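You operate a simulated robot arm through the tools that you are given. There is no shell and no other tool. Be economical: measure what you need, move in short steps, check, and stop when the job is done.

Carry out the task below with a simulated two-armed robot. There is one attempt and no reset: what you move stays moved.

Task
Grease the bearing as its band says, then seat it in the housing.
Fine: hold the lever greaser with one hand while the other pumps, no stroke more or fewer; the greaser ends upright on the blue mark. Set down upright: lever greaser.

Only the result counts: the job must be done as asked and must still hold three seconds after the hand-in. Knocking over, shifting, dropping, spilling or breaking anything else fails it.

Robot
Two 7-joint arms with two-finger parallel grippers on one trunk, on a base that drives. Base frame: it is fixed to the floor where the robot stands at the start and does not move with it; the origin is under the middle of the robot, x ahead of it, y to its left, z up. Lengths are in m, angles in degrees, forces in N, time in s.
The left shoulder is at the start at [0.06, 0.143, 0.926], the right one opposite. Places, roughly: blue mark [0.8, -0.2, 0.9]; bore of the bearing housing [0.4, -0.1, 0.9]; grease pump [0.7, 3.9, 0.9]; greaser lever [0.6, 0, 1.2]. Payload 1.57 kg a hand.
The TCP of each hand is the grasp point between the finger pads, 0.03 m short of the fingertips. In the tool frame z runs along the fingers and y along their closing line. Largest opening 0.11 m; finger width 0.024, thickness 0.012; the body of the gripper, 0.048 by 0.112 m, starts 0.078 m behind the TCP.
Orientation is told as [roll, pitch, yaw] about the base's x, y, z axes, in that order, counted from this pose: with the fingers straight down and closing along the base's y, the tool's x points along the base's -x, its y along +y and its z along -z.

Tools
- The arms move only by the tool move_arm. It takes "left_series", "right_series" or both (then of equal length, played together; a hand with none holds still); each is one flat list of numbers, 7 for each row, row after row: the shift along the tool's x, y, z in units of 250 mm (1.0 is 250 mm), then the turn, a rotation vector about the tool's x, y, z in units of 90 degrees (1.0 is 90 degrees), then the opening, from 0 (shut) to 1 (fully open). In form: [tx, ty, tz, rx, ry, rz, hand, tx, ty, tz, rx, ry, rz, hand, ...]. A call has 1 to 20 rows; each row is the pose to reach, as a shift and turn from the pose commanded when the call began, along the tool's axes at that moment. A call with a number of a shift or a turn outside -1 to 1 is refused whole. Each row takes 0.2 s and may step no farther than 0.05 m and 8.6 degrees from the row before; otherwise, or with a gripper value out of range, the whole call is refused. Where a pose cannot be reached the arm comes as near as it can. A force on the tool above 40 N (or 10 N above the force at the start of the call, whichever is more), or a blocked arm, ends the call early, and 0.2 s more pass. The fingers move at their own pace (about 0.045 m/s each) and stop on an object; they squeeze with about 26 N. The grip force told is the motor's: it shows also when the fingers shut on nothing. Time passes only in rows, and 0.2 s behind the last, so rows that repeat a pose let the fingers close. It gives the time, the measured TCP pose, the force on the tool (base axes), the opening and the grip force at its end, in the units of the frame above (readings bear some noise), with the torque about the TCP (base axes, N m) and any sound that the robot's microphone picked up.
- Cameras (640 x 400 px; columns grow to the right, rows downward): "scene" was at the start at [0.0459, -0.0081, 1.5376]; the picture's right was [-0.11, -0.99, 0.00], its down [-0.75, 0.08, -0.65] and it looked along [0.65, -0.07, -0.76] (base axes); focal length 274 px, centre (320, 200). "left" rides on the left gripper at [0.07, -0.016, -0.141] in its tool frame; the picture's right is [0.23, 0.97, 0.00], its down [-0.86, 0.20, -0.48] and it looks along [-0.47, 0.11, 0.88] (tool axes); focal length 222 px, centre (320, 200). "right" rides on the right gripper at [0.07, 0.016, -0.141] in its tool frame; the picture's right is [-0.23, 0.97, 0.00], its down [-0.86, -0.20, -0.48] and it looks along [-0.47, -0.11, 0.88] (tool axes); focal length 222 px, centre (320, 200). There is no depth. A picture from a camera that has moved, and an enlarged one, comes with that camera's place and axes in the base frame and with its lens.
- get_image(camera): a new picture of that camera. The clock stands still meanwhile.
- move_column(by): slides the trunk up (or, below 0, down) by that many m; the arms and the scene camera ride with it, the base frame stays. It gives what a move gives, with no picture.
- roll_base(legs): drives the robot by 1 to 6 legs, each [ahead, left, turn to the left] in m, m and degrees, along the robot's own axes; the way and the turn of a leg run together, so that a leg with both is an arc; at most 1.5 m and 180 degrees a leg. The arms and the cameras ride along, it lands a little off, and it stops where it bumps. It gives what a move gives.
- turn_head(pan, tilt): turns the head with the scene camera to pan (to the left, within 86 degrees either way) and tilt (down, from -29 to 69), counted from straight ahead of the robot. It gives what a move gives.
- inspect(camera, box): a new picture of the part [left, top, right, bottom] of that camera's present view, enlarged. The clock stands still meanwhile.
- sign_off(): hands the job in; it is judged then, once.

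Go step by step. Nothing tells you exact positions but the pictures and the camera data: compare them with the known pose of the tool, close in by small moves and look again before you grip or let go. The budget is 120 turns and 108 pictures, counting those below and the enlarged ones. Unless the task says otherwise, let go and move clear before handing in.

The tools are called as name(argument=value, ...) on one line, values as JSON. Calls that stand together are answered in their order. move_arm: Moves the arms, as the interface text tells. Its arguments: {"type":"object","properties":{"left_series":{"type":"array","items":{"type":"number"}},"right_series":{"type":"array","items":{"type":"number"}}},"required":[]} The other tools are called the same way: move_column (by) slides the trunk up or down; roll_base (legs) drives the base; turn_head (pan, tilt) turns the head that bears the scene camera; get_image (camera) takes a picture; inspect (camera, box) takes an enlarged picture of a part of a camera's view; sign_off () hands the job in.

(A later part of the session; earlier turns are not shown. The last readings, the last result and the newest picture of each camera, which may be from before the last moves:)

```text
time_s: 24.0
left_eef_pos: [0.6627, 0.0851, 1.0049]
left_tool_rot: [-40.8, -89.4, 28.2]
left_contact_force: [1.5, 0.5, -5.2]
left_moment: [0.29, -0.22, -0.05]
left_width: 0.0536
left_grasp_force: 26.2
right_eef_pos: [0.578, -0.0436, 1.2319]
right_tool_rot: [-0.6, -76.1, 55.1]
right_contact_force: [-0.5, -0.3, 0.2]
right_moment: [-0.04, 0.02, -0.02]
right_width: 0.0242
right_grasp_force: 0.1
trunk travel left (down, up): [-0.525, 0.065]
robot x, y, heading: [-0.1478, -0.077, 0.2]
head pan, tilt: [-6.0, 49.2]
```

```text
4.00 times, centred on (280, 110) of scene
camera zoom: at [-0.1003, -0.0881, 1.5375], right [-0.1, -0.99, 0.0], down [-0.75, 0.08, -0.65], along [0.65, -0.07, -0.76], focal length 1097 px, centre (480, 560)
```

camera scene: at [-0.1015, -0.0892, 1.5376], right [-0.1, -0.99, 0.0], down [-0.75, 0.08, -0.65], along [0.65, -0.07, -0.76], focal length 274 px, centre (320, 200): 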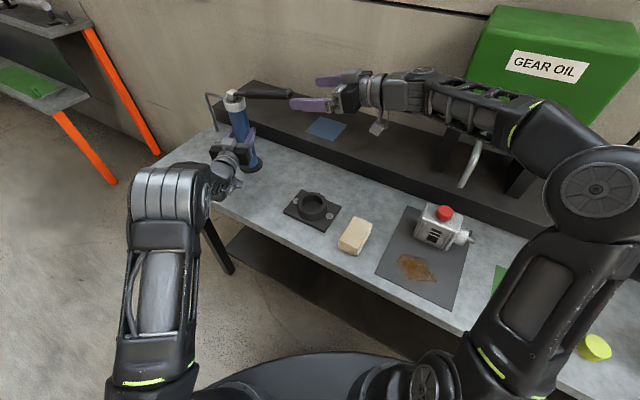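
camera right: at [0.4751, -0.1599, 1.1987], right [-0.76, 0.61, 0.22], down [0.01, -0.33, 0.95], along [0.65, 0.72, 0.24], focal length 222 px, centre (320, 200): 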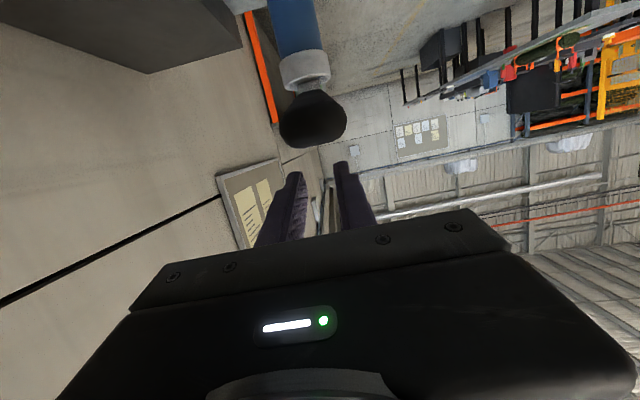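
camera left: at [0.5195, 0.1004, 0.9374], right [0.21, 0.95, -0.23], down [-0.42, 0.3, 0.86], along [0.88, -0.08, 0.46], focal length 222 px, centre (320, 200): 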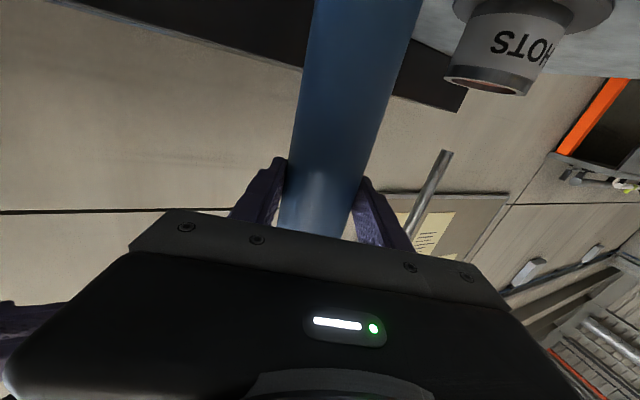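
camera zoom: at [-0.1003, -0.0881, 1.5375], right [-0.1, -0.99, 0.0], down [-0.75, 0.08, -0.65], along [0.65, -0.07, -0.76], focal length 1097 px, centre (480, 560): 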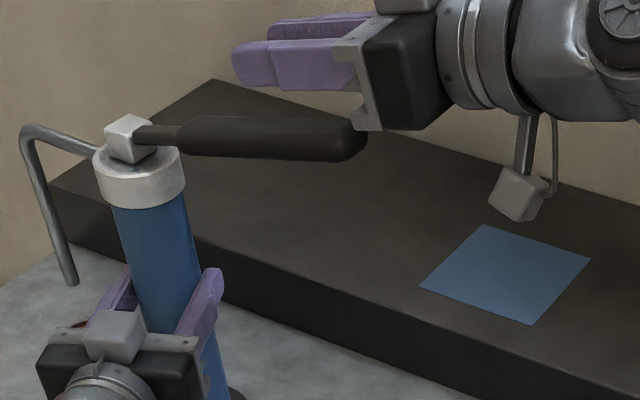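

move_arm(right_series=[0.0, 0.022, 0, 0.022, 0, 0, 0.22, 0.08, 0.022, 0, 0.022, 0, 0, 0.22])

get_image(camera="right")

inspect(camera="scene", box=[200, 60, 360, 160])

```text
time_s: 24.6
left_eef_pos: [0.6626, 0.0848, 1.0055]
left_tool_rot: [-37.9, -89.4, 25.3]
left_contact_force: [-1.2, -2.4, -4.3]
left_moment: [0.14, 0.03, 0.04]
left_width: 0.0531
left_grasp_force: 26.2
right_eef_pos: [0.5713, -0.0463, 1.2111]
right_tool_rot: [-2.6, -76.2, 55.2]
right_contact_force: [0.0, -1.4, -0.1]
right_moment: [0.0, -0.04, 0.01]
right_width: 0.0242
right_grasp_force: 0.2
trunk travel left (down, up): [-0.525, 0.065]
robot x, y, heading: [-0.1434, -0.0814, 0.4]
head pan, tilt: [-6.0, 49.2]
```

```text
70 pictures are left
camera right: at [0.4643, -0.1581, 1.1785], right [-0.74, 0.64, 0.21], down [-0.01, -0.32, 0.95], along [0.67, 0.7, 0.24], focal length 222 px, centre (320, 200)
```

right: 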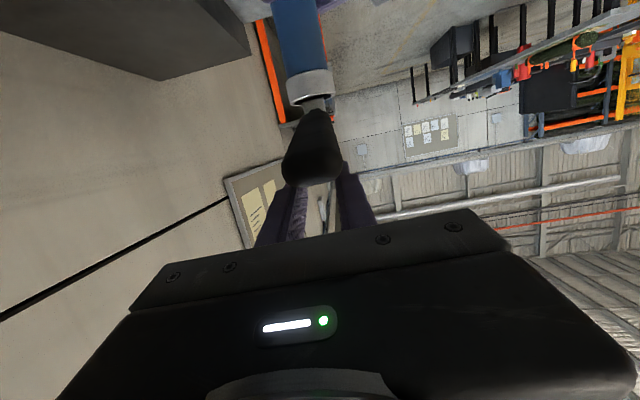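

```text
4.00 times, centred on (280, 110) of scene
camera zoom: at [-0.1006, -0.0888, 1.5376], right [-0.1, -0.99, 0.0], down [-0.75, 0.08, -0.65], along [0.65, -0.07, -0.76], focal length 1097 px, centre (480, 560)
```

zoom: 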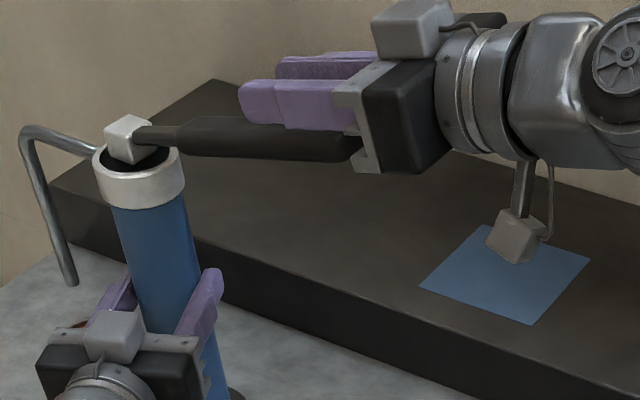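

move_arm(right_series=[0.028, 0.006, 0, 0, 0, 0, 0.22, 0.086, 0.006, -0.008, 0, -0.0556, 0, 0.22, 0.145, 0.006, -0.011, 0, -0.111, 0, 0.22, 0.204, 0.006, -0.008, 0, -0.167, 0, 0.22, 0.262, 0.006, -0.001, 0, -0.222, 0, 0.22])

get_image(camera="right")

inspect(camera="scene", box=[200, 60, 360, 160])

```text
time_s: 25.8
left_eef_pos: [0.6619, 0.0866, 1.0056]
left_tool_rot: [-33.5, -89.4, 20.8]
left_contact_force: [1.6, -1.2, -7.1]
left_moment: [0.81, -0.61, 0.11]
left_width: 0.0531
left_grasp_force: 25.9
right_eef_pos: [0.5614, -0.0588, 1.1488]
right_tool_rot: [-174.1, -83.6, -133.1]
right_contact_force: [0.6, 1.1, 3.8]
right_moment: [-0.02, 0.11, -0.05]
right_width: 0.0249
right_grasp_force: 0.0
trunk travel left (down, up): [-0.525, 0.065]
robot x, y, heading: [-0.147, -0.0839, 0.1]
head pan, tilt: [-6.0, 49.2]
```

```text
68 pictures are left
camera right: at [0.4671, -0.1546, 1.0646], right [-0.79, 0.57, 0.22], down [-0.19, -0.57, 0.8], along [0.58, 0.59, 0.56], focal length 222 px, centre (320, 200)
```

right: 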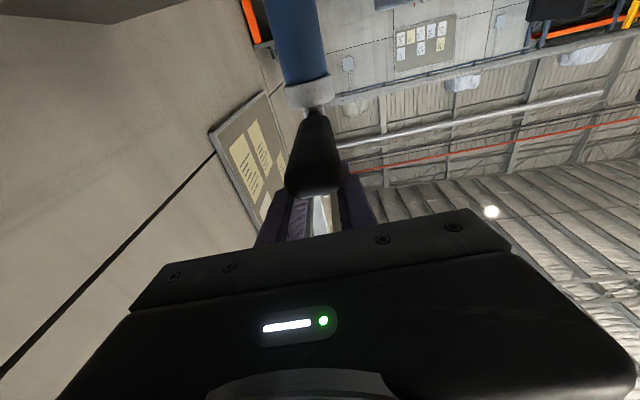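

```text
4.00 times, centred on (280, 110) of scene
camera zoom: at [-0.1004, -0.0887, 1.5376], right [-0.1, -0.99, 0.0], down [-0.75, 0.08, -0.65], along [0.65, -0.07, -0.76], focal length 1097 px, centre (480, 560)
```

zoom: 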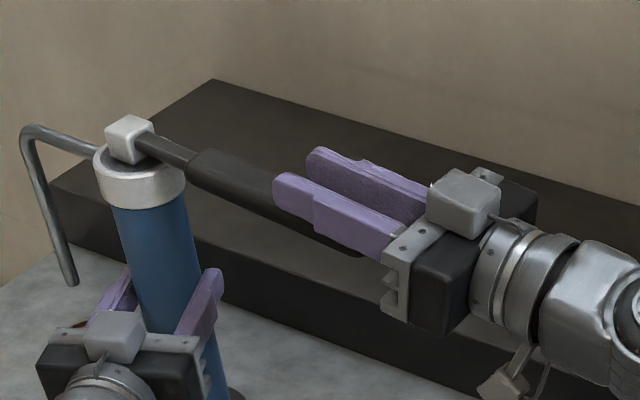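

move_arm(right_series=[0.058, 0, -0.008, 0, -0.0556, 0, 0.22, 0.117, 0, -0.011, 0, -0.111, 0, 0.22, 0.176, 0, -0.008, 0, -0.167, 0, 0.22, 0.2, 0, -0.005, 0, -0.19, 0, 0.22])

inspect(camera="scene", box=[200, 60, 360, 160])

```text
time_s: 27.0
left_eef_pos: [0.6578, 0.0795, 1.0063]
left_tool_rot: [-38.9, -89.4, 26.0]
left_contact_force: [2.1, 1.2, -8.5]
left_moment: [0.73, -0.4, 0.12]
left_width: 0.054
left_grasp_force: 26.1
right_eef_pos: [0.5603, -0.0737, 1.1297]
right_tool_rot: [-165.7, -66.2, -141.9]
right_contact_force: [-1.2, -0.9, 4.2]
right_moment: [-0.04, 0.17, 0.01]
right_width: 0.0246
right_grasp_force: 0.6
trunk travel left (down, up): [-0.525, 0.065]
robot x, y, heading: [-0.1464, -0.086, -0.3]
head pan, tilt: [-6.0, 49.2]
stopped in row 4 (right hand): the arm was blocked; the commanded pose is now the measured one
```

```text
4.00 times, centred on (280, 110) of scene
camera zoom: at [-0.1089, -0.088, 1.5373], right [-0.11, -0.99, 0.0], down [-0.75, 0.08, -0.66], along [0.65, -0.07, -0.75], focal length 1097 px, centre (480, 560)
```

zoom: 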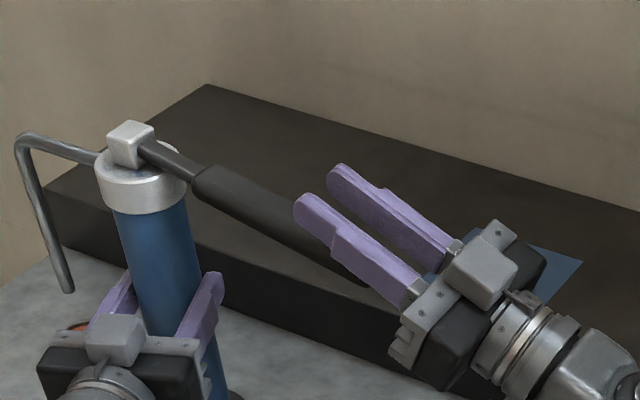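

get_image(camera="scene")

get_image(camera="right")

```text
65 pictures are left
camera scene: at [-0.1089, -0.088, 1.5373], right [-0.11, -0.99, 0.0], down [-0.75, 0.08, -0.66], along [0.65, -0.07, -0.75], focal length 274 px, centre (320, 200)
```

scene: 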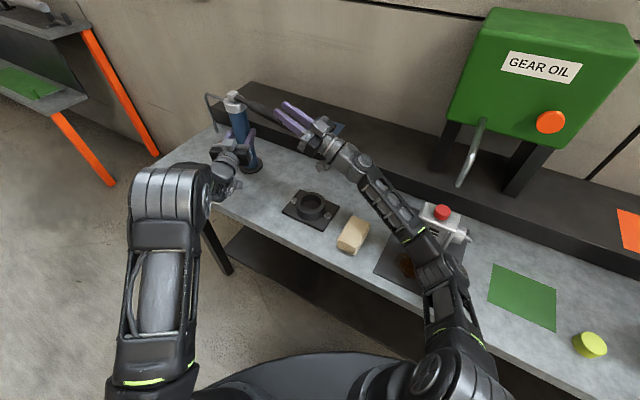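

```text
64 pictures are left
camera right: at [0.4922, -0.1503, 1.0107], right [-0.83, 0.55, 0.11], down [-0.38, -0.69, 0.62], along [0.42, 0.47, 0.78], focal length 222 px, centre (320, 200)
```

right: 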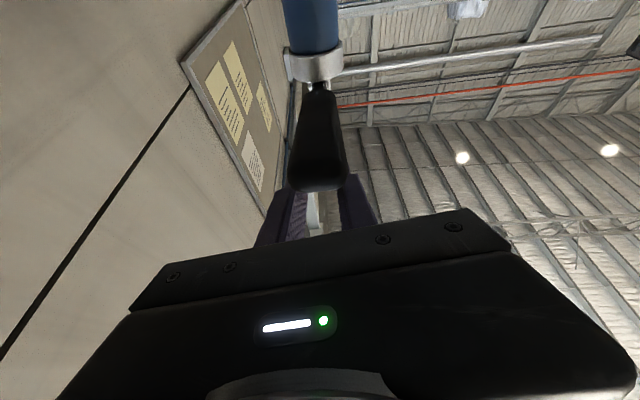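

inspect(camera="scene", box=[320, 130, 520, 400])

```text
1.48 times, centred on (420, 265) of scene
camera zoom: at [-0.1089, -0.088, 1.5373], right [-0.11, -0.99, 0.0], down [-0.75, 0.08, -0.66], along [0.65, -0.07, -0.75], focal length 406 px, centre (172, 104)
```

zoom: 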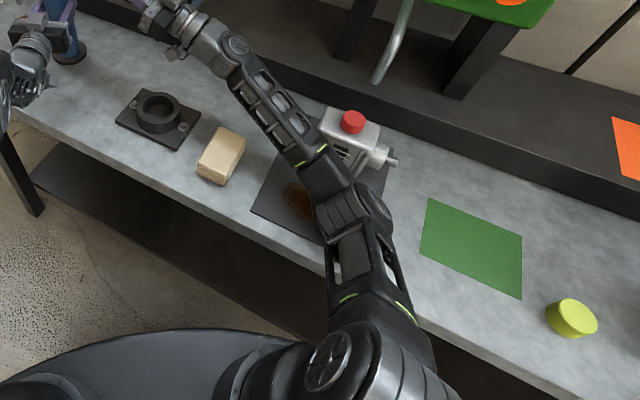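

The arm was blocked because the right elbow came down low at the table edge while I pitched the hand up. I'll pitch the hand back level (raising wrist and elbow) while keeping the lever pressed and finishing the stroke.

move_arm(right_series=[0.028, 0, 0, 0, 0.058, 0, 0.22, 0.055, 0, 0.003, 0, 0.117, 0, 0.22, 0.075, 0, 0.003, 0, 0.175, 0, 0.22, 0.096, 0, 0.003, 0, 0.233, 0, 0.22])

get_image(camera="scene")

inspect(camera="scene", box=[200, 60, 360, 160])

```text
time_s: 27.9
left_eef_pos: [0.6621, 0.0821, 1.0049]
left_tool_rot: [-23.4, -89.4, 10.9]
left_contact_force: [-1.5, 0.1, 3.3]
left_moment: [0.68, -0.49, -0.08]
left_width: 0.0537
left_grasp_force: 26.4
right_eef_pos: [0.571, -0.0711, 1.1142]
right_tool_rot: [-144.7, -82.0, -164.0]
right_contact_force: [-0.4, -0.2, 14.5]
right_moment: [0.46, -0.09, 0.04]
right_width: 0.024
right_grasp_force: 0.1
trunk travel left (down, up): [-0.525, 0.065]
robot x, y, heading: [-0.1442, -0.0866, -0.1]
head pan, tilt: [-6.0, 49.2]
stopped in row 4 (right hand): the force on the tool passed its limit (the readings are from after the stop); the commanded pose is now the measured one
```

```text
62 pictures are left
camera scene: at [-0.1021, -0.0921, 1.5373], right [-0.11, -0.99, 0.0], down [-0.75, 0.08, -0.65], along [0.65, -0.07, -0.76], focal length 274 px, centre (320, 200)
```

scene: 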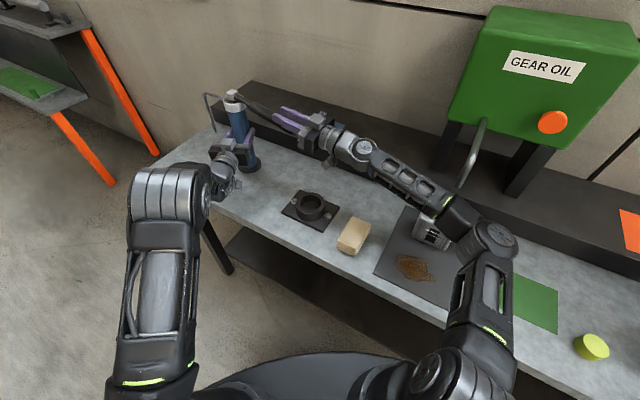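

```text
4.00 times, centred on (280, 110) of scene
camera zoom: at [-0.1021, -0.0921, 1.5373], right [-0.11, -0.99, 0.0], down [-0.75, 0.08, -0.65], along [0.65, -0.07, -0.76], focal length 1097 px, centre (480, 560)
```

zoom: 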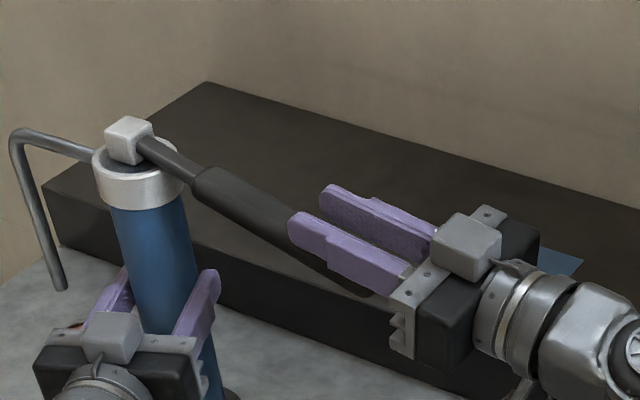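

The lever is at its stop again (same geometry, ~15 N). Now I lift the hand clear so the lever springs back.

move_arm(right_series=[-0.12, 0, 0, 0, 0.06, 0, 0.22, -0.24, 0, 0.02, 0, 0.12, 0, 0.22, -0.36, 0, 0.02, 0, 0.18, 0, 0.22, -0.48, 0, 0.02, 0, 0.22, 0, 0.22])

get_image(camera="scene")

inspect(camera="scene", box=[200, 60, 360, 160])

```text
time_s: 28.9
left_eef_pos: [0.6638, 0.0834, 1.0055]
left_tool_rot: [-27.8, -89.4, 15.3]
left_contact_force: [0.7, 4.8, 9.4]
left_moment: [0.55, -0.11, -0.14]
left_width: 0.0534
left_grasp_force: 25.8
right_eef_pos: [0.5577, -0.0688, 1.2296]
right_tool_rot: [-18.3, -75.5, 68.8]
right_contact_force: [-0.1, -0.9, -0.4]
right_moment: [-0.03, 0.0, 0.03]
right_width: 0.0241
right_grasp_force: 0.0
trunk travel left (down, up): [-0.525, 0.065]
robot x, y, heading: [-0.1463, -0.0829, 0.1]
head pan, tilt: [-6.0, 49.2]
```

```text
60 pictures are left
camera scene: at [-0.1007, -0.0917, 1.5376], right [-0.11, -0.99, 0.0], down [-0.75, 0.08, -0.65], along [0.65, -0.07, -0.76], focal length 274 px, centre (320, 200)
```

scene: 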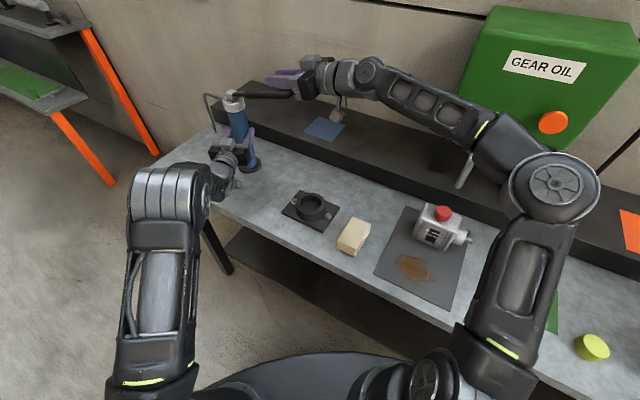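

```text
4.00 times, centred on (280, 110) of scene
camera zoom: at [-0.1007, -0.0917, 1.5376], right [-0.11, -0.99, 0.0], down [-0.75, 0.08, -0.65], along [0.65, -0.07, -0.76], focal length 1097 px, centre (480, 560)
```

zoom: 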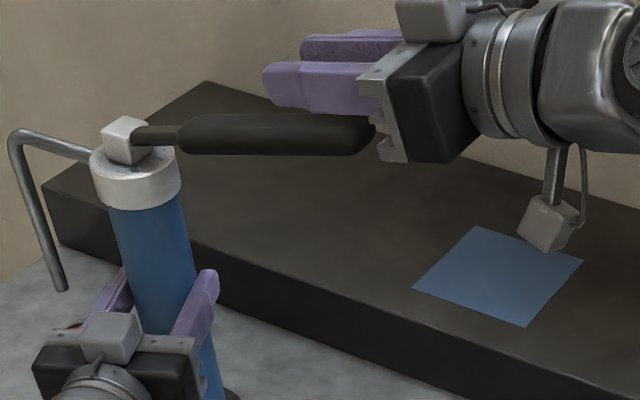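

Both strokes are done and the lever is back up; nothing else moved. Now I retract the right hand along its axis so the greaser can be lifted.

move_arm(right_series=[0, 0, -0.16, 0, 0, 0, 0.22, 0, 0, -0.32, 0, 0, 0, 0.22, 0.05, 0, -0.48, 0, 0, 0, 0.22, 0.1, 0, -0.64, 0, 0, 0, 0.22, 0.17, 0, -0.78, 0, 0, 0, 0.22])

get_image(camera="scene")

```text
time_s: 30.1
left_eef_pos: [0.6611, 0.0829, 1.005]
left_tool_rot: [-26.6, -89.3, 14.1]
left_contact_force: [-1.8, 4.1, 12.5]
left_moment: [0.6, 0.14, 0.36]
left_width: 0.0533
left_grasp_force: 25.9
right_eef_pos: [0.4332, -0.2256, 1.2354]
right_tool_rot: [-18.9, -75.7, 69.5]
right_contact_force: [0.2, -0.3, -0.8]
right_moment: [0.03, -0.01, -0.04]
right_width: 0.0242
right_grasp_force: 0.1
trunk travel left (down, up): [-0.525, 0.065]
robot x, y, heading: [-0.1457, -0.0848, -0.2]
head pan, tilt: [-6.0, 49.2]
```

```text
58 pictures are left
camera scene: at [-0.1014, -0.0926, 1.5377], right [-0.11, -0.99, 0.0], down [-0.75, 0.08, -0.65], along [0.65, -0.07, -0.76], focal length 274 px, centre (320, 200)
```

scene: 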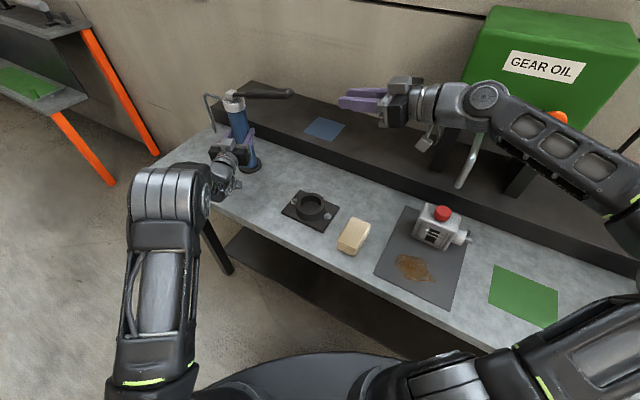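

move_arm(left_series=[-0.04, 0, 0, 0, 0, 0, 0.3, -0.1, 0, 0, 0, 0, 0, 0.3, -0.16, 0, 0, 0, 0, 0, 0.3, -0.22, 0, 0, 0, 0, 0, 0.3, -0.28, 0, 0, 0, 0, 0, 0.3, -0.34, 0, 0, 0, 0, 0, 0.3, -0.4, 0, 0, 0, 0, 0, 0.3])

get_image(camera="scene")

get_image(camera="left")

```text
time_s: 31.7
left_eef_pos: [0.6646, 0.0825, 1.1032]
left_tool_rot: [-22.2, -89.2, 9.6]
left_contact_force: [0.6, -0.1, -8.7]
left_moment: [0.24, 0.01, 0.06]
left_width: 0.0529
left_grasp_force: 25.9
right_eef_pos: [0.4357, -0.2254, 1.2337]
right_tool_rot: [-18.4, -75.7, 68.9]
right_contact_force: [-1.2, 0.1, 0.0]
right_moment: [-0.03, -0.03, -0.03]
right_width: 0.0241
right_grasp_force: 0.1
trunk travel left (down, up): [-0.525, 0.065]
robot x, y, heading: [-0.1462, -0.0821, 0.1]
head pan, tilt: [-6.0, 49.2]
```

```text
57 pictures are left
camera scene: at [-0.0988, -0.0922, 1.5375], right [-0.11, -0.99, 0.0], down [-0.75, 0.08, -0.65], along [0.65, -0.07, -0.76], focal length 274 px, centre (320, 200)
```

scene: 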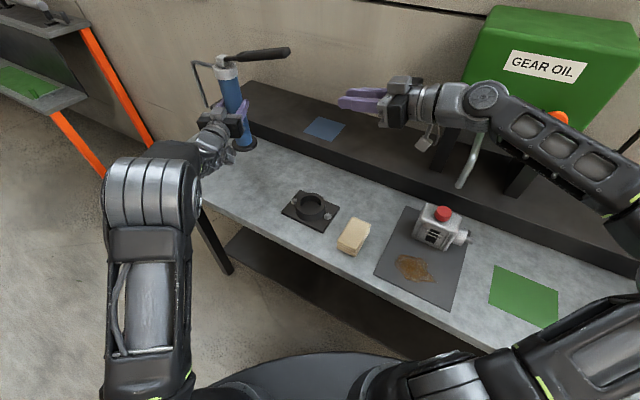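

```text
56 pictures are left
camera left: at [0.5233, 0.0969, 1.0354], right [0.21, 0.95, -0.23], down [-0.41, 0.3, 0.86], along [0.89, -0.08, 0.45], focal length 222 px, centre (320, 200)
```

left: 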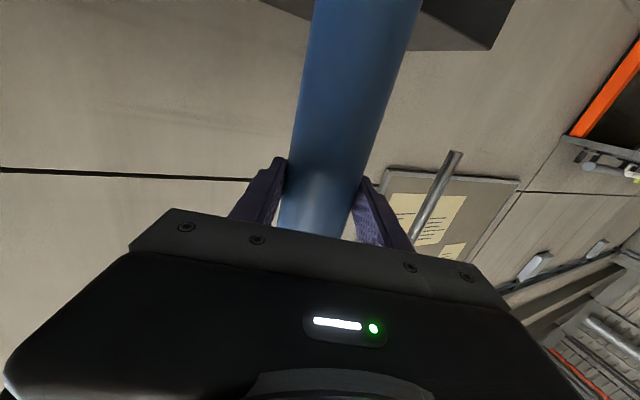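

The greaser is lifted 0.1 m clean. Now I turn the base right ~19° and roll forward a bit to bring it above the blue mark.

roll_base(legs=[[0, 0, -18.9], [0.08, 0.023, 0]])

get_image(camera="scene")

get_image(camera="left")

```text
time_s: 33.9
left_eef_pos: [0.7625, -0.1917, 1.1008]
left_tool_rot: [-22.4, -89.0, -8.8]
left_contact_force: [1.5, 0.4, -9.4]
left_moment: [0.17, -0.06, 0.0]
left_width: 0.0533
left_grasp_force: 25.9
right_eef_pos: [0.4461, -0.4084, 1.2327]
right_tool_rot: [-18.1, -75.6, 49.9]
right_contact_force: [1.3, 0.5, 0.8]
right_moment: [0.01, 0.0, 0.01]
right_width: 0.0242
right_grasp_force: 0.1
trunk travel left (down, up): [-0.525, 0.065]
robot x, y, heading: [-0.0607, -0.087, -18.9]
head pan, tilt: [-6.0, 49.2]
```

```text
55 pictures are left
camera scene: at [-0.0171, -0.112, 1.5374], right [-0.42, -0.91, 0.0], down [-0.69, 0.32, -0.65], along [0.59, -0.27, -0.76], focal length 274 px, centre (320, 200)
```

scene: 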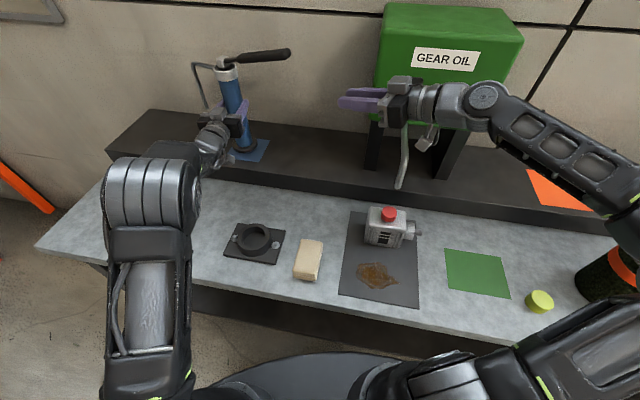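

```text
54 pictures are left
camera left: at [0.6322, -0.1319, 1.0342], right [0.5, 0.83, -0.23], down [-0.29, 0.42, 0.86], along [0.81, -0.36, 0.45], focal length 222 px, centre (320, 200)
```

left: 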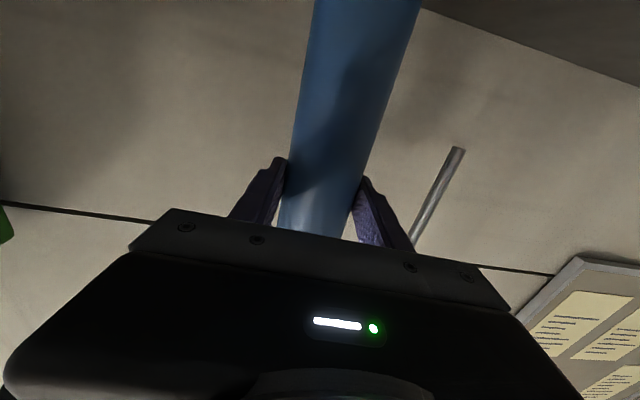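

inspect(camera="scene", box=[180, 40, 300, 190])

```text
2.67 times, centred on (240, 115) of scene
camera zoom: at [-0.0171, -0.112, 1.5374], right [-0.42, -0.91, 0.0], down [-0.69, 0.32, -0.65], along [0.59, -0.27, -0.76], focal length 731 px, centre (533, 427)
```

zoom: 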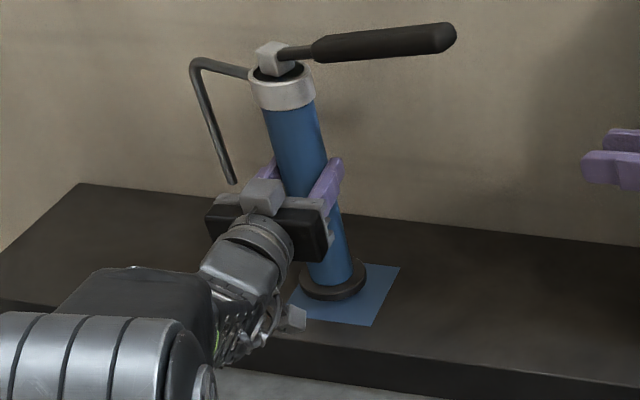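

The greaser hangs just above the mark (centre about (0.78, −0.205)). I nudge it forward 24 mm and lower in small steps until contact.

move_arm(left_series=[0, 0, 0.05, 0, 0, 0, 0.3, 0, 0, 0.095, 0, 0, 0, 0.3, 0.03, 0, 0.095, 0, 0, 0, 0.3, 0.05, 0, 0.095, 0, 0, 0, 0.3])

inspect(camera="scene", box=[180, 40, 300, 190])

```text
time_s: 34.9
left_eef_pos: [0.7819, -0.2036, 1.0887]
left_tool_rot: [-20.5, -89.1, -10.6]
left_contact_force: [0.8, 0.6, -7.8]
left_moment: [0.2, -0.08, -0.01]
left_width: 0.0536
left_grasp_force: 25.8
right_eef_pos: [0.4451, -0.4093, 1.2335]
right_tool_rot: [-18.3, -75.6, 50.1]
right_contact_force: [0.6, 0.1, 0.7]
right_moment: [-0.02, -0.03, -0.02]
right_width: 0.0243
right_grasp_force: 0.0
trunk travel left (down, up): [-0.525, 0.065]
robot x, y, heading: [-0.0612, -0.0904, -18.8]
head pan, tilt: [-6.0, 49.2]
```

```text
2.67 times, centred on (240, 115) of scene
camera zoom: at [-0.0189, -0.1119, 1.5375], right [-0.42, -0.91, 0.0], down [-0.69, 0.32, -0.65], along [0.59, -0.28, -0.76], focal length 731 px, centre (533, 427)
```

zoom: 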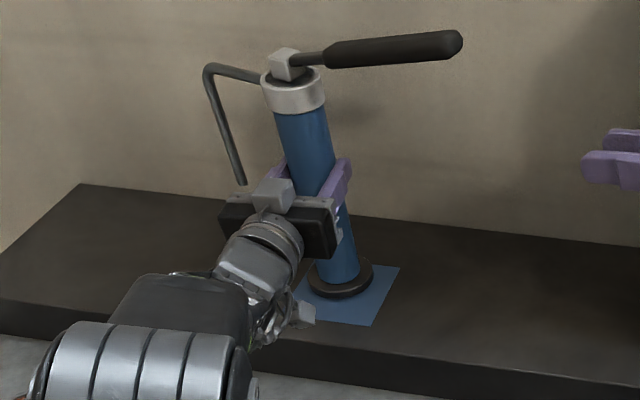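

Still in the air; I continue lowering in 3 mm steps and watch for contact.

move_arm(left_series=[0.015, 0, 0, 0, 0, 0, 0.3, 0.03, 0, 0, 0, 0, 0, 0.3, 0.042, 0, 0, 0, 0, 0, 0.3, 0.054, 0, 0, 0, 0, 0, 0.3])

inspect(camera="scene", box=[180, 40, 300, 190])

```text
time_s: 35.9
left_eef_pos: [0.7792, -0.2045, 1.0838]
left_tool_rot: [-76.9, -89.7, 45.6]
left_contact_force: [6.4, 1.4, 19.3]
left_moment: [0.78, -0.26, -0.03]
left_width: 0.0539
left_grasp_force: 26.0
right_eef_pos: [0.4417, -0.4075, 1.2354]
right_tool_rot: [-18.9, -75.7, 50.6]
right_contact_force: [0.7, 0.5, -0.2]
right_moment: [-0.02, -0.02, 0.01]
right_width: 0.024
right_grasp_force: 0.1
trunk travel left (down, up): [-0.525, 0.065]
robot x, y, heading: [-0.0632, -0.0927, -18.7]
head pan, tilt: [-6.0, 49.2]
```

```text
2.67 times, centred on (240, 115) of scene
camera zoom: at [-0.0217, -0.1113, 1.538], right [-0.42, -0.91, 0.0], down [-0.69, 0.32, -0.65], along [0.59, -0.28, -0.76], focal length 731 px, centre (533, 427)
```

zoom: 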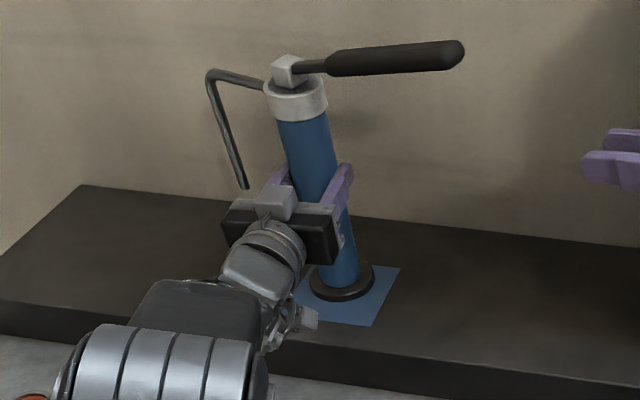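

Contact on the shelf, but the axis sits ~1 cm beyond the mark's centre. I lift slightly, shift back 1 cm and set down lightly.

move_arm(left_series=[-0.03, 0, 0, 0, 0, 0, 0.3, -0.05, 0, 0, 0, 0, 0, 0.3, -0.05, -0.01, -0.04, 0, 0, 0, 0.3, -0.035, -0.01, -0.04, 0, 0, 0, 0.3, -0.024, -0.01, -0.04, 0, 0, 0, 0.3, -0.016, -0.01, -0.04, 0, 0, 0, 0.3])

inspect(camera="scene", box=[180, 40, 300, 190])

```text
time_s: 37.2
left_eef_pos: [0.7695, -0.2015, 1.0835]
left_tool_rot: [-25.3, -89.5, -6.0]
left_contact_force: [-0.6, 2.6, 10.6]
left_moment: [1.06, -0.01, 0.12]
left_width: 0.0533
left_grasp_force: 25.8
right_eef_pos: [0.4422, -0.4077, 1.234]
right_tool_rot: [-18.7, -75.7, 50.6]
right_contact_force: [0.3, -0.2, 0.1]
right_moment: [0.02, 0.01, 0.01]
right_width: 0.0243
right_grasp_force: 0.1
trunk travel left (down, up): [-0.525, 0.065]
robot x, y, heading: [-0.0605, -0.0876, -19.0]
head pan, tilt: [-6.0, 49.2]
```

```text
2.67 times, centred on (240, 115) of scene
camera zoom: at [-0.0217, -0.1113, 1.5378], right [-0.42, -0.91, 0.0], down [-0.69, 0.32, -0.65], along [0.59, -0.28, -0.76], focal length 731 px, centre (533, 427)
```

zoom: 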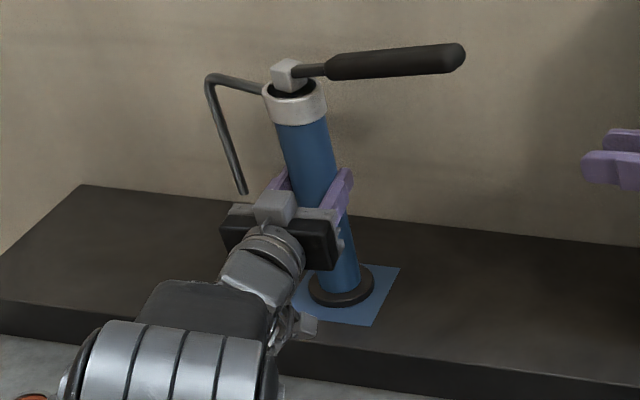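

move_arm(left_series=[-0.006, 0, 0, 0, 0, 0, 0.3, -0.008, 0, 0, 0, 0, 0, 0.55, -0.008, 0, 0, 0, 0, 0, 0.7, -0.008, 0, 0, 0, 0, 0, 1, -0.008, 0, 0, 0, 0, 0, 1, -0.008, 0, 0, 0, 0, 0, 1])

inspect(camera="scene", box=[180, 40, 300, 190])

get_image(camera="left")

```text
time_s: 38.6
left_eef_pos: [0.77, -0.2019, 1.0825]
left_tool_rot: [-22.3, -89.2, -9.0]
left_contact_force: [-0.5, 0.0, 1.2]
left_moment: [0.02, -0.01, -0.02]
left_width: 0.1098
left_grasp_force: 0.0
right_eef_pos: [0.4438, -0.4096, 1.2341]
right_tool_rot: [-18.5, -75.6, 50.3]
right_contact_force: [0.3, 0.1, 0.1]
right_moment: [0.02, -0.02, 0.01]
right_width: 0.0245
right_grasp_force: 0.0
trunk travel left (down, up): [-0.525, 0.065]
robot x, y, heading: [-0.064, -0.0918, -19.0]
head pan, tilt: [-6.0, 49.2]
```

```text
2.67 times, centred on (240, 115) of scene
camera zoom: at [-0.0201, -0.1117, 1.5376], right [-0.42, -0.91, 0.0], down [-0.69, 0.32, -0.65], along [0.59, -0.28, -0.76], focal length 731 px, centre (533, 427)
```

zoom: 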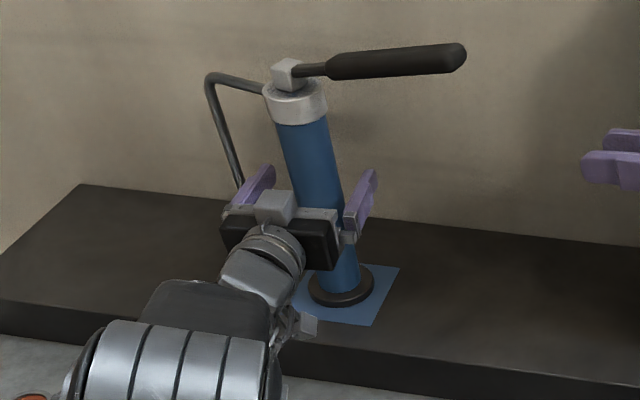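

```text
48 pictures are left
camera left: at [0.6402, -0.1414, 1.0153], right [0.5, 0.83, -0.23], down [-0.29, 0.42, 0.86], along [0.81, -0.36, 0.45], focal length 222 px, centre (320, 200)
```

left: 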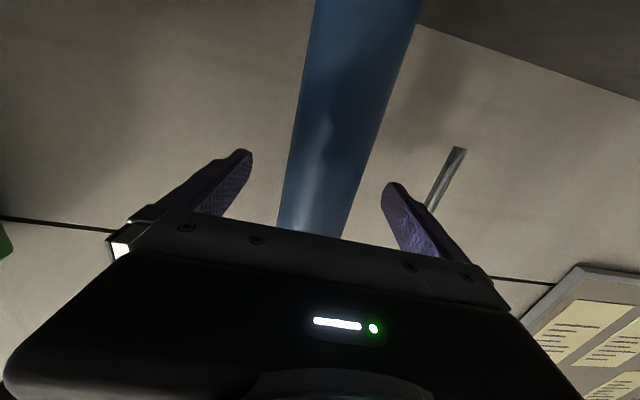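

The greaser stands upright on the mark, released. I withdraw the left hand straight back.

move_arm(left_series=[0, 0, -0.12, 0, 0, 0, 1, 0, 0, -0.26, 0, 0, 0, 1, 0, 0, -0.4, 0, 0, 0, 1, 0, 0, -0.54, 0, 0, 0, 1])

roll_base(legs=[[-0.03, 0, 0], [0, 0, 19], [0.06, 0.1, 0]])

get_image(camera="scene")

```text
time_s: 39.6
left_eef_pos: [0.6546, -0.1334, 1.0837]
left_tool_rot: [-23.5, -89.2, -7.8]
left_contact_force: [-0.2, 0.0, -0.6]
left_moment: [-0.01, -0.01, 0.0]
left_width: 0.1101
left_grasp_force: 0.1
right_eef_pos: [0.444, -0.4077, 1.2336]
right_tool_rot: [-18.6, -75.6, 50.6]
right_contact_force: [-0.2, 0.2, 0.5]
right_moment: [0.01, 0.02, 0.03]
right_width: 0.0239
right_grasp_force: 0.1
trunk travel left (down, up): [-0.525, 0.065]
robot x, y, heading: [-0.0593, -0.0863, -18.9]
head pan, tilt: [-6.0, 49.2]
```

```text
time_s: 42.4
left_eef_pos: [0.663, 0.2104, 1.0819]
left_tool_rot: [-25.3, -89.2, 13.1]
left_contact_force: [0.8, -0.4, 1.0]
left_moment: [0.03, -0.03, -0.04]
left_width: 0.1099
left_grasp_force: 0.0
right_eef_pos: [0.5517, -0.1168, 1.2332]
right_tool_rot: [-18.4, -75.6, 69.3]
right_contact_force: [0.7, 0.7, 0.2]
right_moment: [0.03, 0.02, -0.02]
right_width: 0.024
right_grasp_force: 0.1
trunk travel left (down, up): [-0.525, 0.065]
robot x, y, heading: [-0.0299, 0.0198, 0.1]
head pan, tilt: [-6.0, 49.2]
```

```text
47 pictures are left
camera scene: at [0.017, 0.0135, 1.5375], right [-0.1, -0.99, 0.0], down [-0.75, 0.08, -0.65], along [0.65, -0.07, -0.76], focal length 274 px, centre (320, 200)
```

scene: 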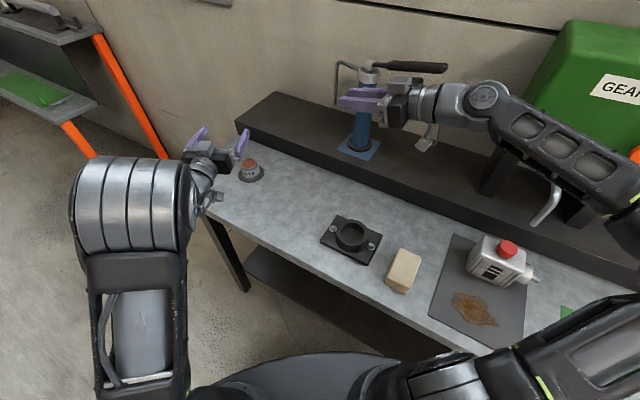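

inspect(camera="scene", box=[220, 130, 300, 200])

inspect(camera="scene", box=[310, 40, 410, 170])

inspect(camera="scene", box=[305, 200, 395, 270])

```text
5.71 times, centred on (260, 165) of scene
camera zoom: at [0.017, 0.0135, 1.5375], right [-0.1, -0.99, 0.0], down [-0.75, 0.08, -0.65], along [0.65, -0.07, -0.76], focal length 1567 px, centre (663, 400)
```

zoom: 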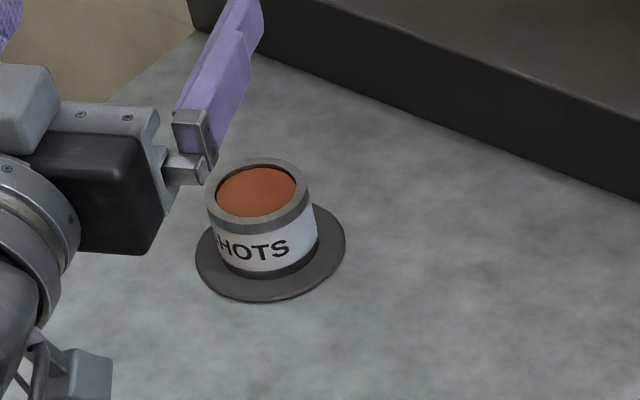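

```text
3.08 times, centred on (360, 105) of scene
camera zoom: at [0.017, 0.0135, 1.5375], right [-0.1, -0.99, 0.0], down [-0.75, 0.08, -0.65], along [0.65, -0.07, -0.76], focal length 844 px, centre (197, 492)
```

zoom: 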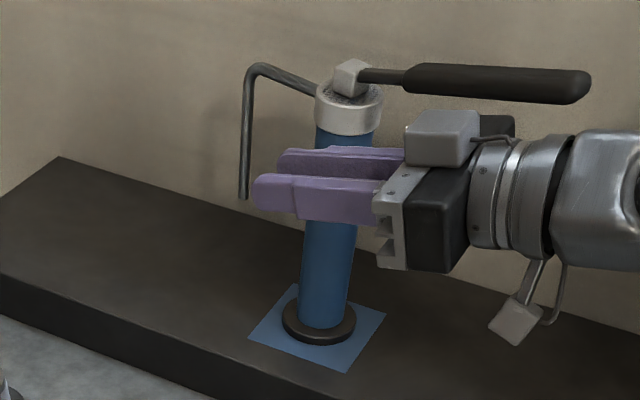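

```text
5.71 times, centred on (350, 235) of scene
camera zoom: at [0.017, 0.0135, 1.5375], right [-0.1, -0.99, 0.0], down [-0.75, 0.08, -0.65], along [0.65, -0.07, -0.76], focal length 1567 px, centre (149, 0)
```

zoom: 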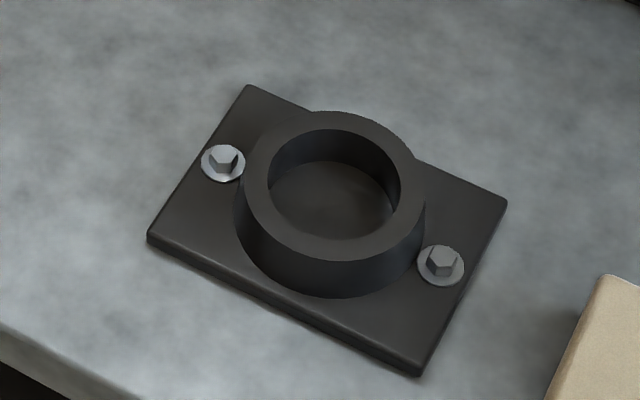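

Both shots filled the bearing, and the greaser stands centred on the mark. Next I turn the left hand to point downward before driving to the bearing.

move_arm(left_series=[-0.011, -0.008, -0.039, 0, 0.091, 0, 1, -0.022, -0.016, -0.078, 0, 0.182, 0, 1, -0.033, -0.025, -0.117, 0, 0.273, 0, 1, -0.044, -0.033, -0.156, 0, 0.364, 0, 1, -0.055, -0.041, -0.195, 0, 0.455, 0, 1, -0.066, -0.049, -0.235, 0, 0.545, 0, 1, -0.077, -0.057, -0.274, 0, 0.636, 0, 1, -0.088, -0.066, -0.313, 0, 0.727, 0, 1, -0.099, -0.074, -0.352, 0, 0.818, 0, 1, -0.11, -0.082, -0.391, 0, 0.909, 0, 1, -0.12, -0.09, -0.43, 0, 0.995, 0, 1])

roll_base(legs=[[0, 0.13, 0], [0.08, 0, 0], [0, 0, -15]])

get_image(camera="left")

get_image(camera="scene")

```text
time_s: 44.8
left_eef_pos: [0.5621, 0.2111, 1.1121]
left_tool_rot: [-0.4, -7.3, -12.2]
left_contact_force: [0.1, 0.5, -0.3]
left_moment: [-0.02, 0.0, -0.01]
left_width: 0.1099
left_grasp_force: 0.1
left hand out of reach, approached as far as the arm can: row 11
right_eef_pos: [0.5516, -0.1189, 1.2344]
right_tool_rot: [-18.7, -75.7, 69.4]
right_contact_force: [-0.2, -0.2, 0.4]
right_moment: [0.0, -0.03, -0.01]
right_width: 0.0241
right_grasp_force: 0.0
trunk travel left (down, up): [-0.525, 0.065]
robot x, y, heading: [-0.0293, 0.0188, 0.5]
head pan, tilt: [-6.0, 49.2]
```

```text
time_s: 47.6
left_eef_pos: [0.6711, 0.1856, 1.1122]
left_tool_rot: [-0.3, -7.5, -27.1]
left_contact_force: [-0.5, -0.8, -0.1]
left_moment: [0.04, 0.0, 0.0]
left_width: 0.1101
left_grasp_force: 0.0
right_eef_pos: [0.5758, -0.131, 1.2346]
right_tool_rot: [-18.4, -75.6, 54.4]
right_contact_force: [-0.5, -0.1, 0.0]
right_moment: [0.03, 0.02, 0.0]
right_width: 0.0244
right_grasp_force: 0.1
trunk travel left (down, up): [-0.525, 0.065]
robot x, y, heading: [0.0564, 0.1519, -14.9]
head pan, tilt: [-6.0, 49.2]
```

```text
43 pictures are left
camera left: at [0.5868, 0.2124, 1.244], right [0.24, 0.97, -0.03], down [0.79, -0.18, 0.58], along [0.56, -0.17, -0.81], focal length 222 px, centre (320, 200)
```

left: 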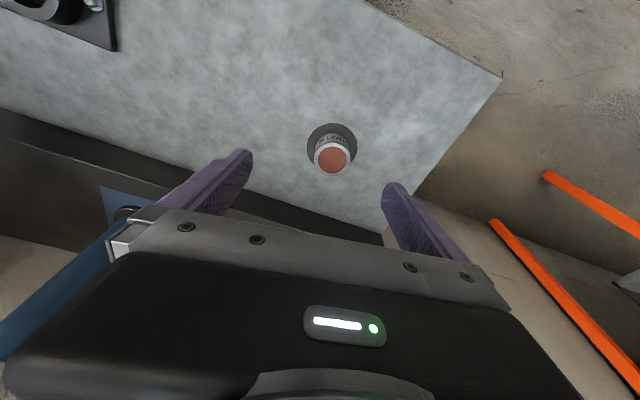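

```text
42 pictures are left
camera scene: at [0.0921, 0.1323, 1.5376], right [-0.35, -0.93, 0.0], down [-0.71, 0.27, -0.65], along [0.61, -0.23, -0.76], focal length 274 px, centre (320, 200)
```

scene: 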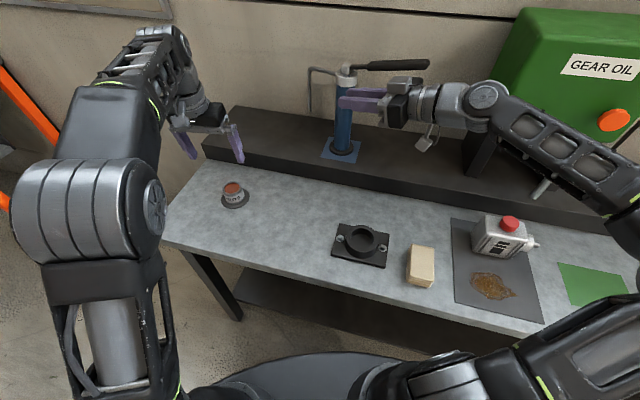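

move_arm(left_series=[-0.051, 0.029, 0.12, 0, 0.021, 0, 1, -0.102, 0.058, 0.24, 0, 0.042, 0, 1, -0.153, 0.086, 0.36, 0, 0.062, 0, 1, -0.204, 0.115, 0.44, 0, 0.083, 0, 1])

get_image(camera="left")

```text
time_s: 48.6
left_eef_pos: [0.7205, 0.1821, 1.0371]
left_tool_rot: [-0.2, -2.8, -27.2]
left_contact_force: [0.3, -0.4, 0.1]
left_moment: [0.0, 0.02, -0.01]
left_width: 0.1101
left_grasp_force: 0.0
left hand out of reach, approached as far as the arm can: row 3, 4
right_eef_pos: [0.5755, -0.1312, 1.2341]
right_tool_rot: [-18.4, -75.6, 54.3]
right_contact_force: [-0.1, 0.2, -0.2]
right_moment: [0.01, -0.04, 0.05]
right_width: 0.024
right_grasp_force: 0.0
trunk travel left (down, up): [-0.525, 0.065]
robot x, y, heading: [0.0473, 0.1529, -14.7]
head pan, tilt: [-6.0, 49.2]
```

```text
41 pictures are left
camera left: at [0.6463, 0.2043, 1.1756], right [0.24, 0.97, -0.01], down [0.83, -0.2, 0.52], along [0.5, -0.14, -0.85], focal length 222 px, centre (320, 200)
```

left: 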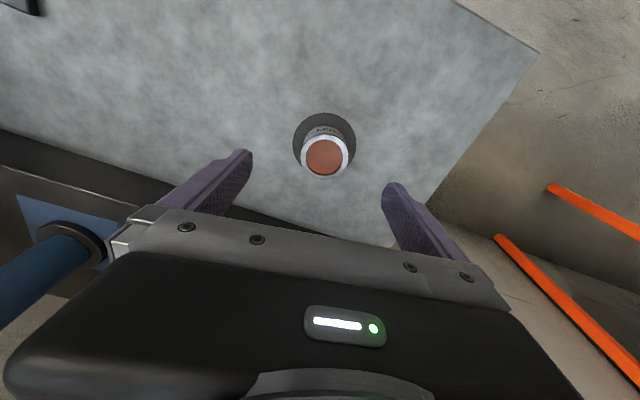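

roll_base(legs=[[0.05, 0.01, 0]])

get_image(camera="left")

```text
time_s: 49.5
left_eef_pos: [0.7728, 0.1816, 1.036]
left_tool_rot: [-0.3, -2.7, -27.1]
left_contact_force: [0.5, -0.2, -0.6]
left_moment: [-0.05, 0.05, -0.03]
left_width: 0.1099
left_grasp_force: 0.2
right_eef_pos: [0.6308, -0.1322, 1.2333]
right_tool_rot: [-18.3, -75.6, 54.3]
right_contact_force: [1.2, 0.3, -0.6]
right_moment: [-0.01, -0.04, 0.03]
right_width: 0.0242
right_grasp_force: 0.0
trunk travel left (down, up): [-0.525, 0.065]
robot x, y, heading: [0.101, 0.1493, -14.5]
head pan, tilt: [-6.0, 49.2]
```

```text
40 pictures are left
camera left: at [0.6987, 0.2021, 1.1747], right [0.24, 0.97, -0.01], down [0.83, -0.2, 0.52], along [0.5, -0.14, -0.86], focal length 222 px, centre (320, 200)
```

left: 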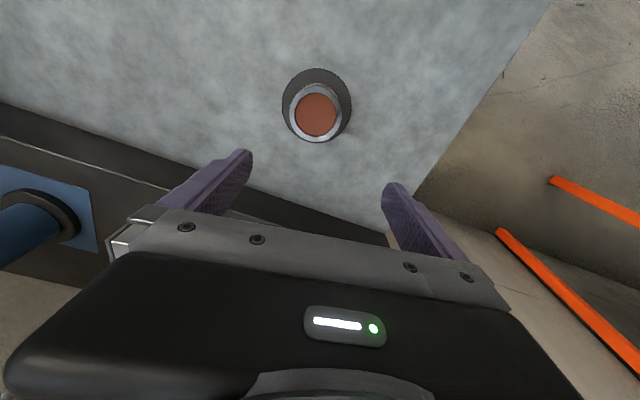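

move_arm(left_series=[0.06, -0.027, 0.1, 0, 0.015, 0, 1, 0.116, -0.053, 0.2, 0, 0.03, 0, 1, 0.116, -0.053, 0.275, 0, 0.03, 0, 1])

get_image(camera="left")

get_image(camera="scene")

```text
time_s: 50.3
left_eef_pos: [0.7435, 0.179, 0.9662]
left_tool_rot: [-0.2, -0.1, -27.0]
left_contact_force: [-0.1, 0.6, -0.6]
left_moment: [0.04, 0.01, 0.0]
left_width: 0.11
left_grasp_force: 0.0
right_eef_pos: [0.6278, -0.1336, 1.2339]
right_tool_rot: [-18.4, -75.6, 54.5]
right_contact_force: [0.4, 0.2, -1.1]
right_moment: [0.01, 0.01, 0.02]
right_width: 0.0242
right_grasp_force: 0.1
trunk travel left (down, up): [-0.525, 0.065]
robot x, y, heading: [0.1007, 0.1494, -15.0]
head pan, tilt: [-6.0, 49.2]
```

```text
39 pictures are left
camera left: at [0.6749, 0.1974, 1.1088], right [0.24, 0.97, 0.0], down [0.85, -0.21, 0.48], along [0.46, -0.12, -0.88], focal length 222 px, centre (320, 200)
```

left: 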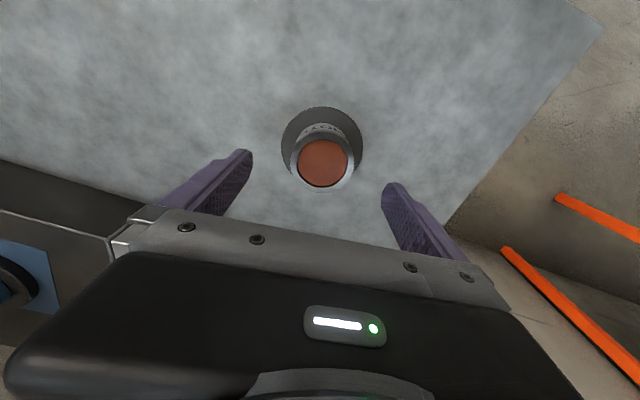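

```text
38 pictures are left
camera scene: at [0.144, 0.1297, 1.5376], right [-0.35, -0.94, 0.0], down [-0.71, 0.27, -0.65], along [0.61, -0.23, -0.76], focal length 274 px, centre (320, 200)
```

scene: 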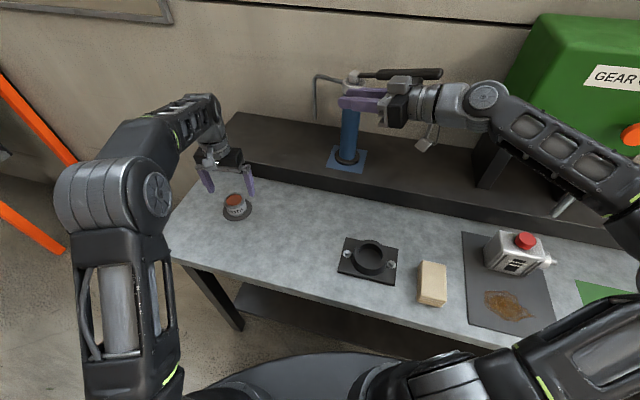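

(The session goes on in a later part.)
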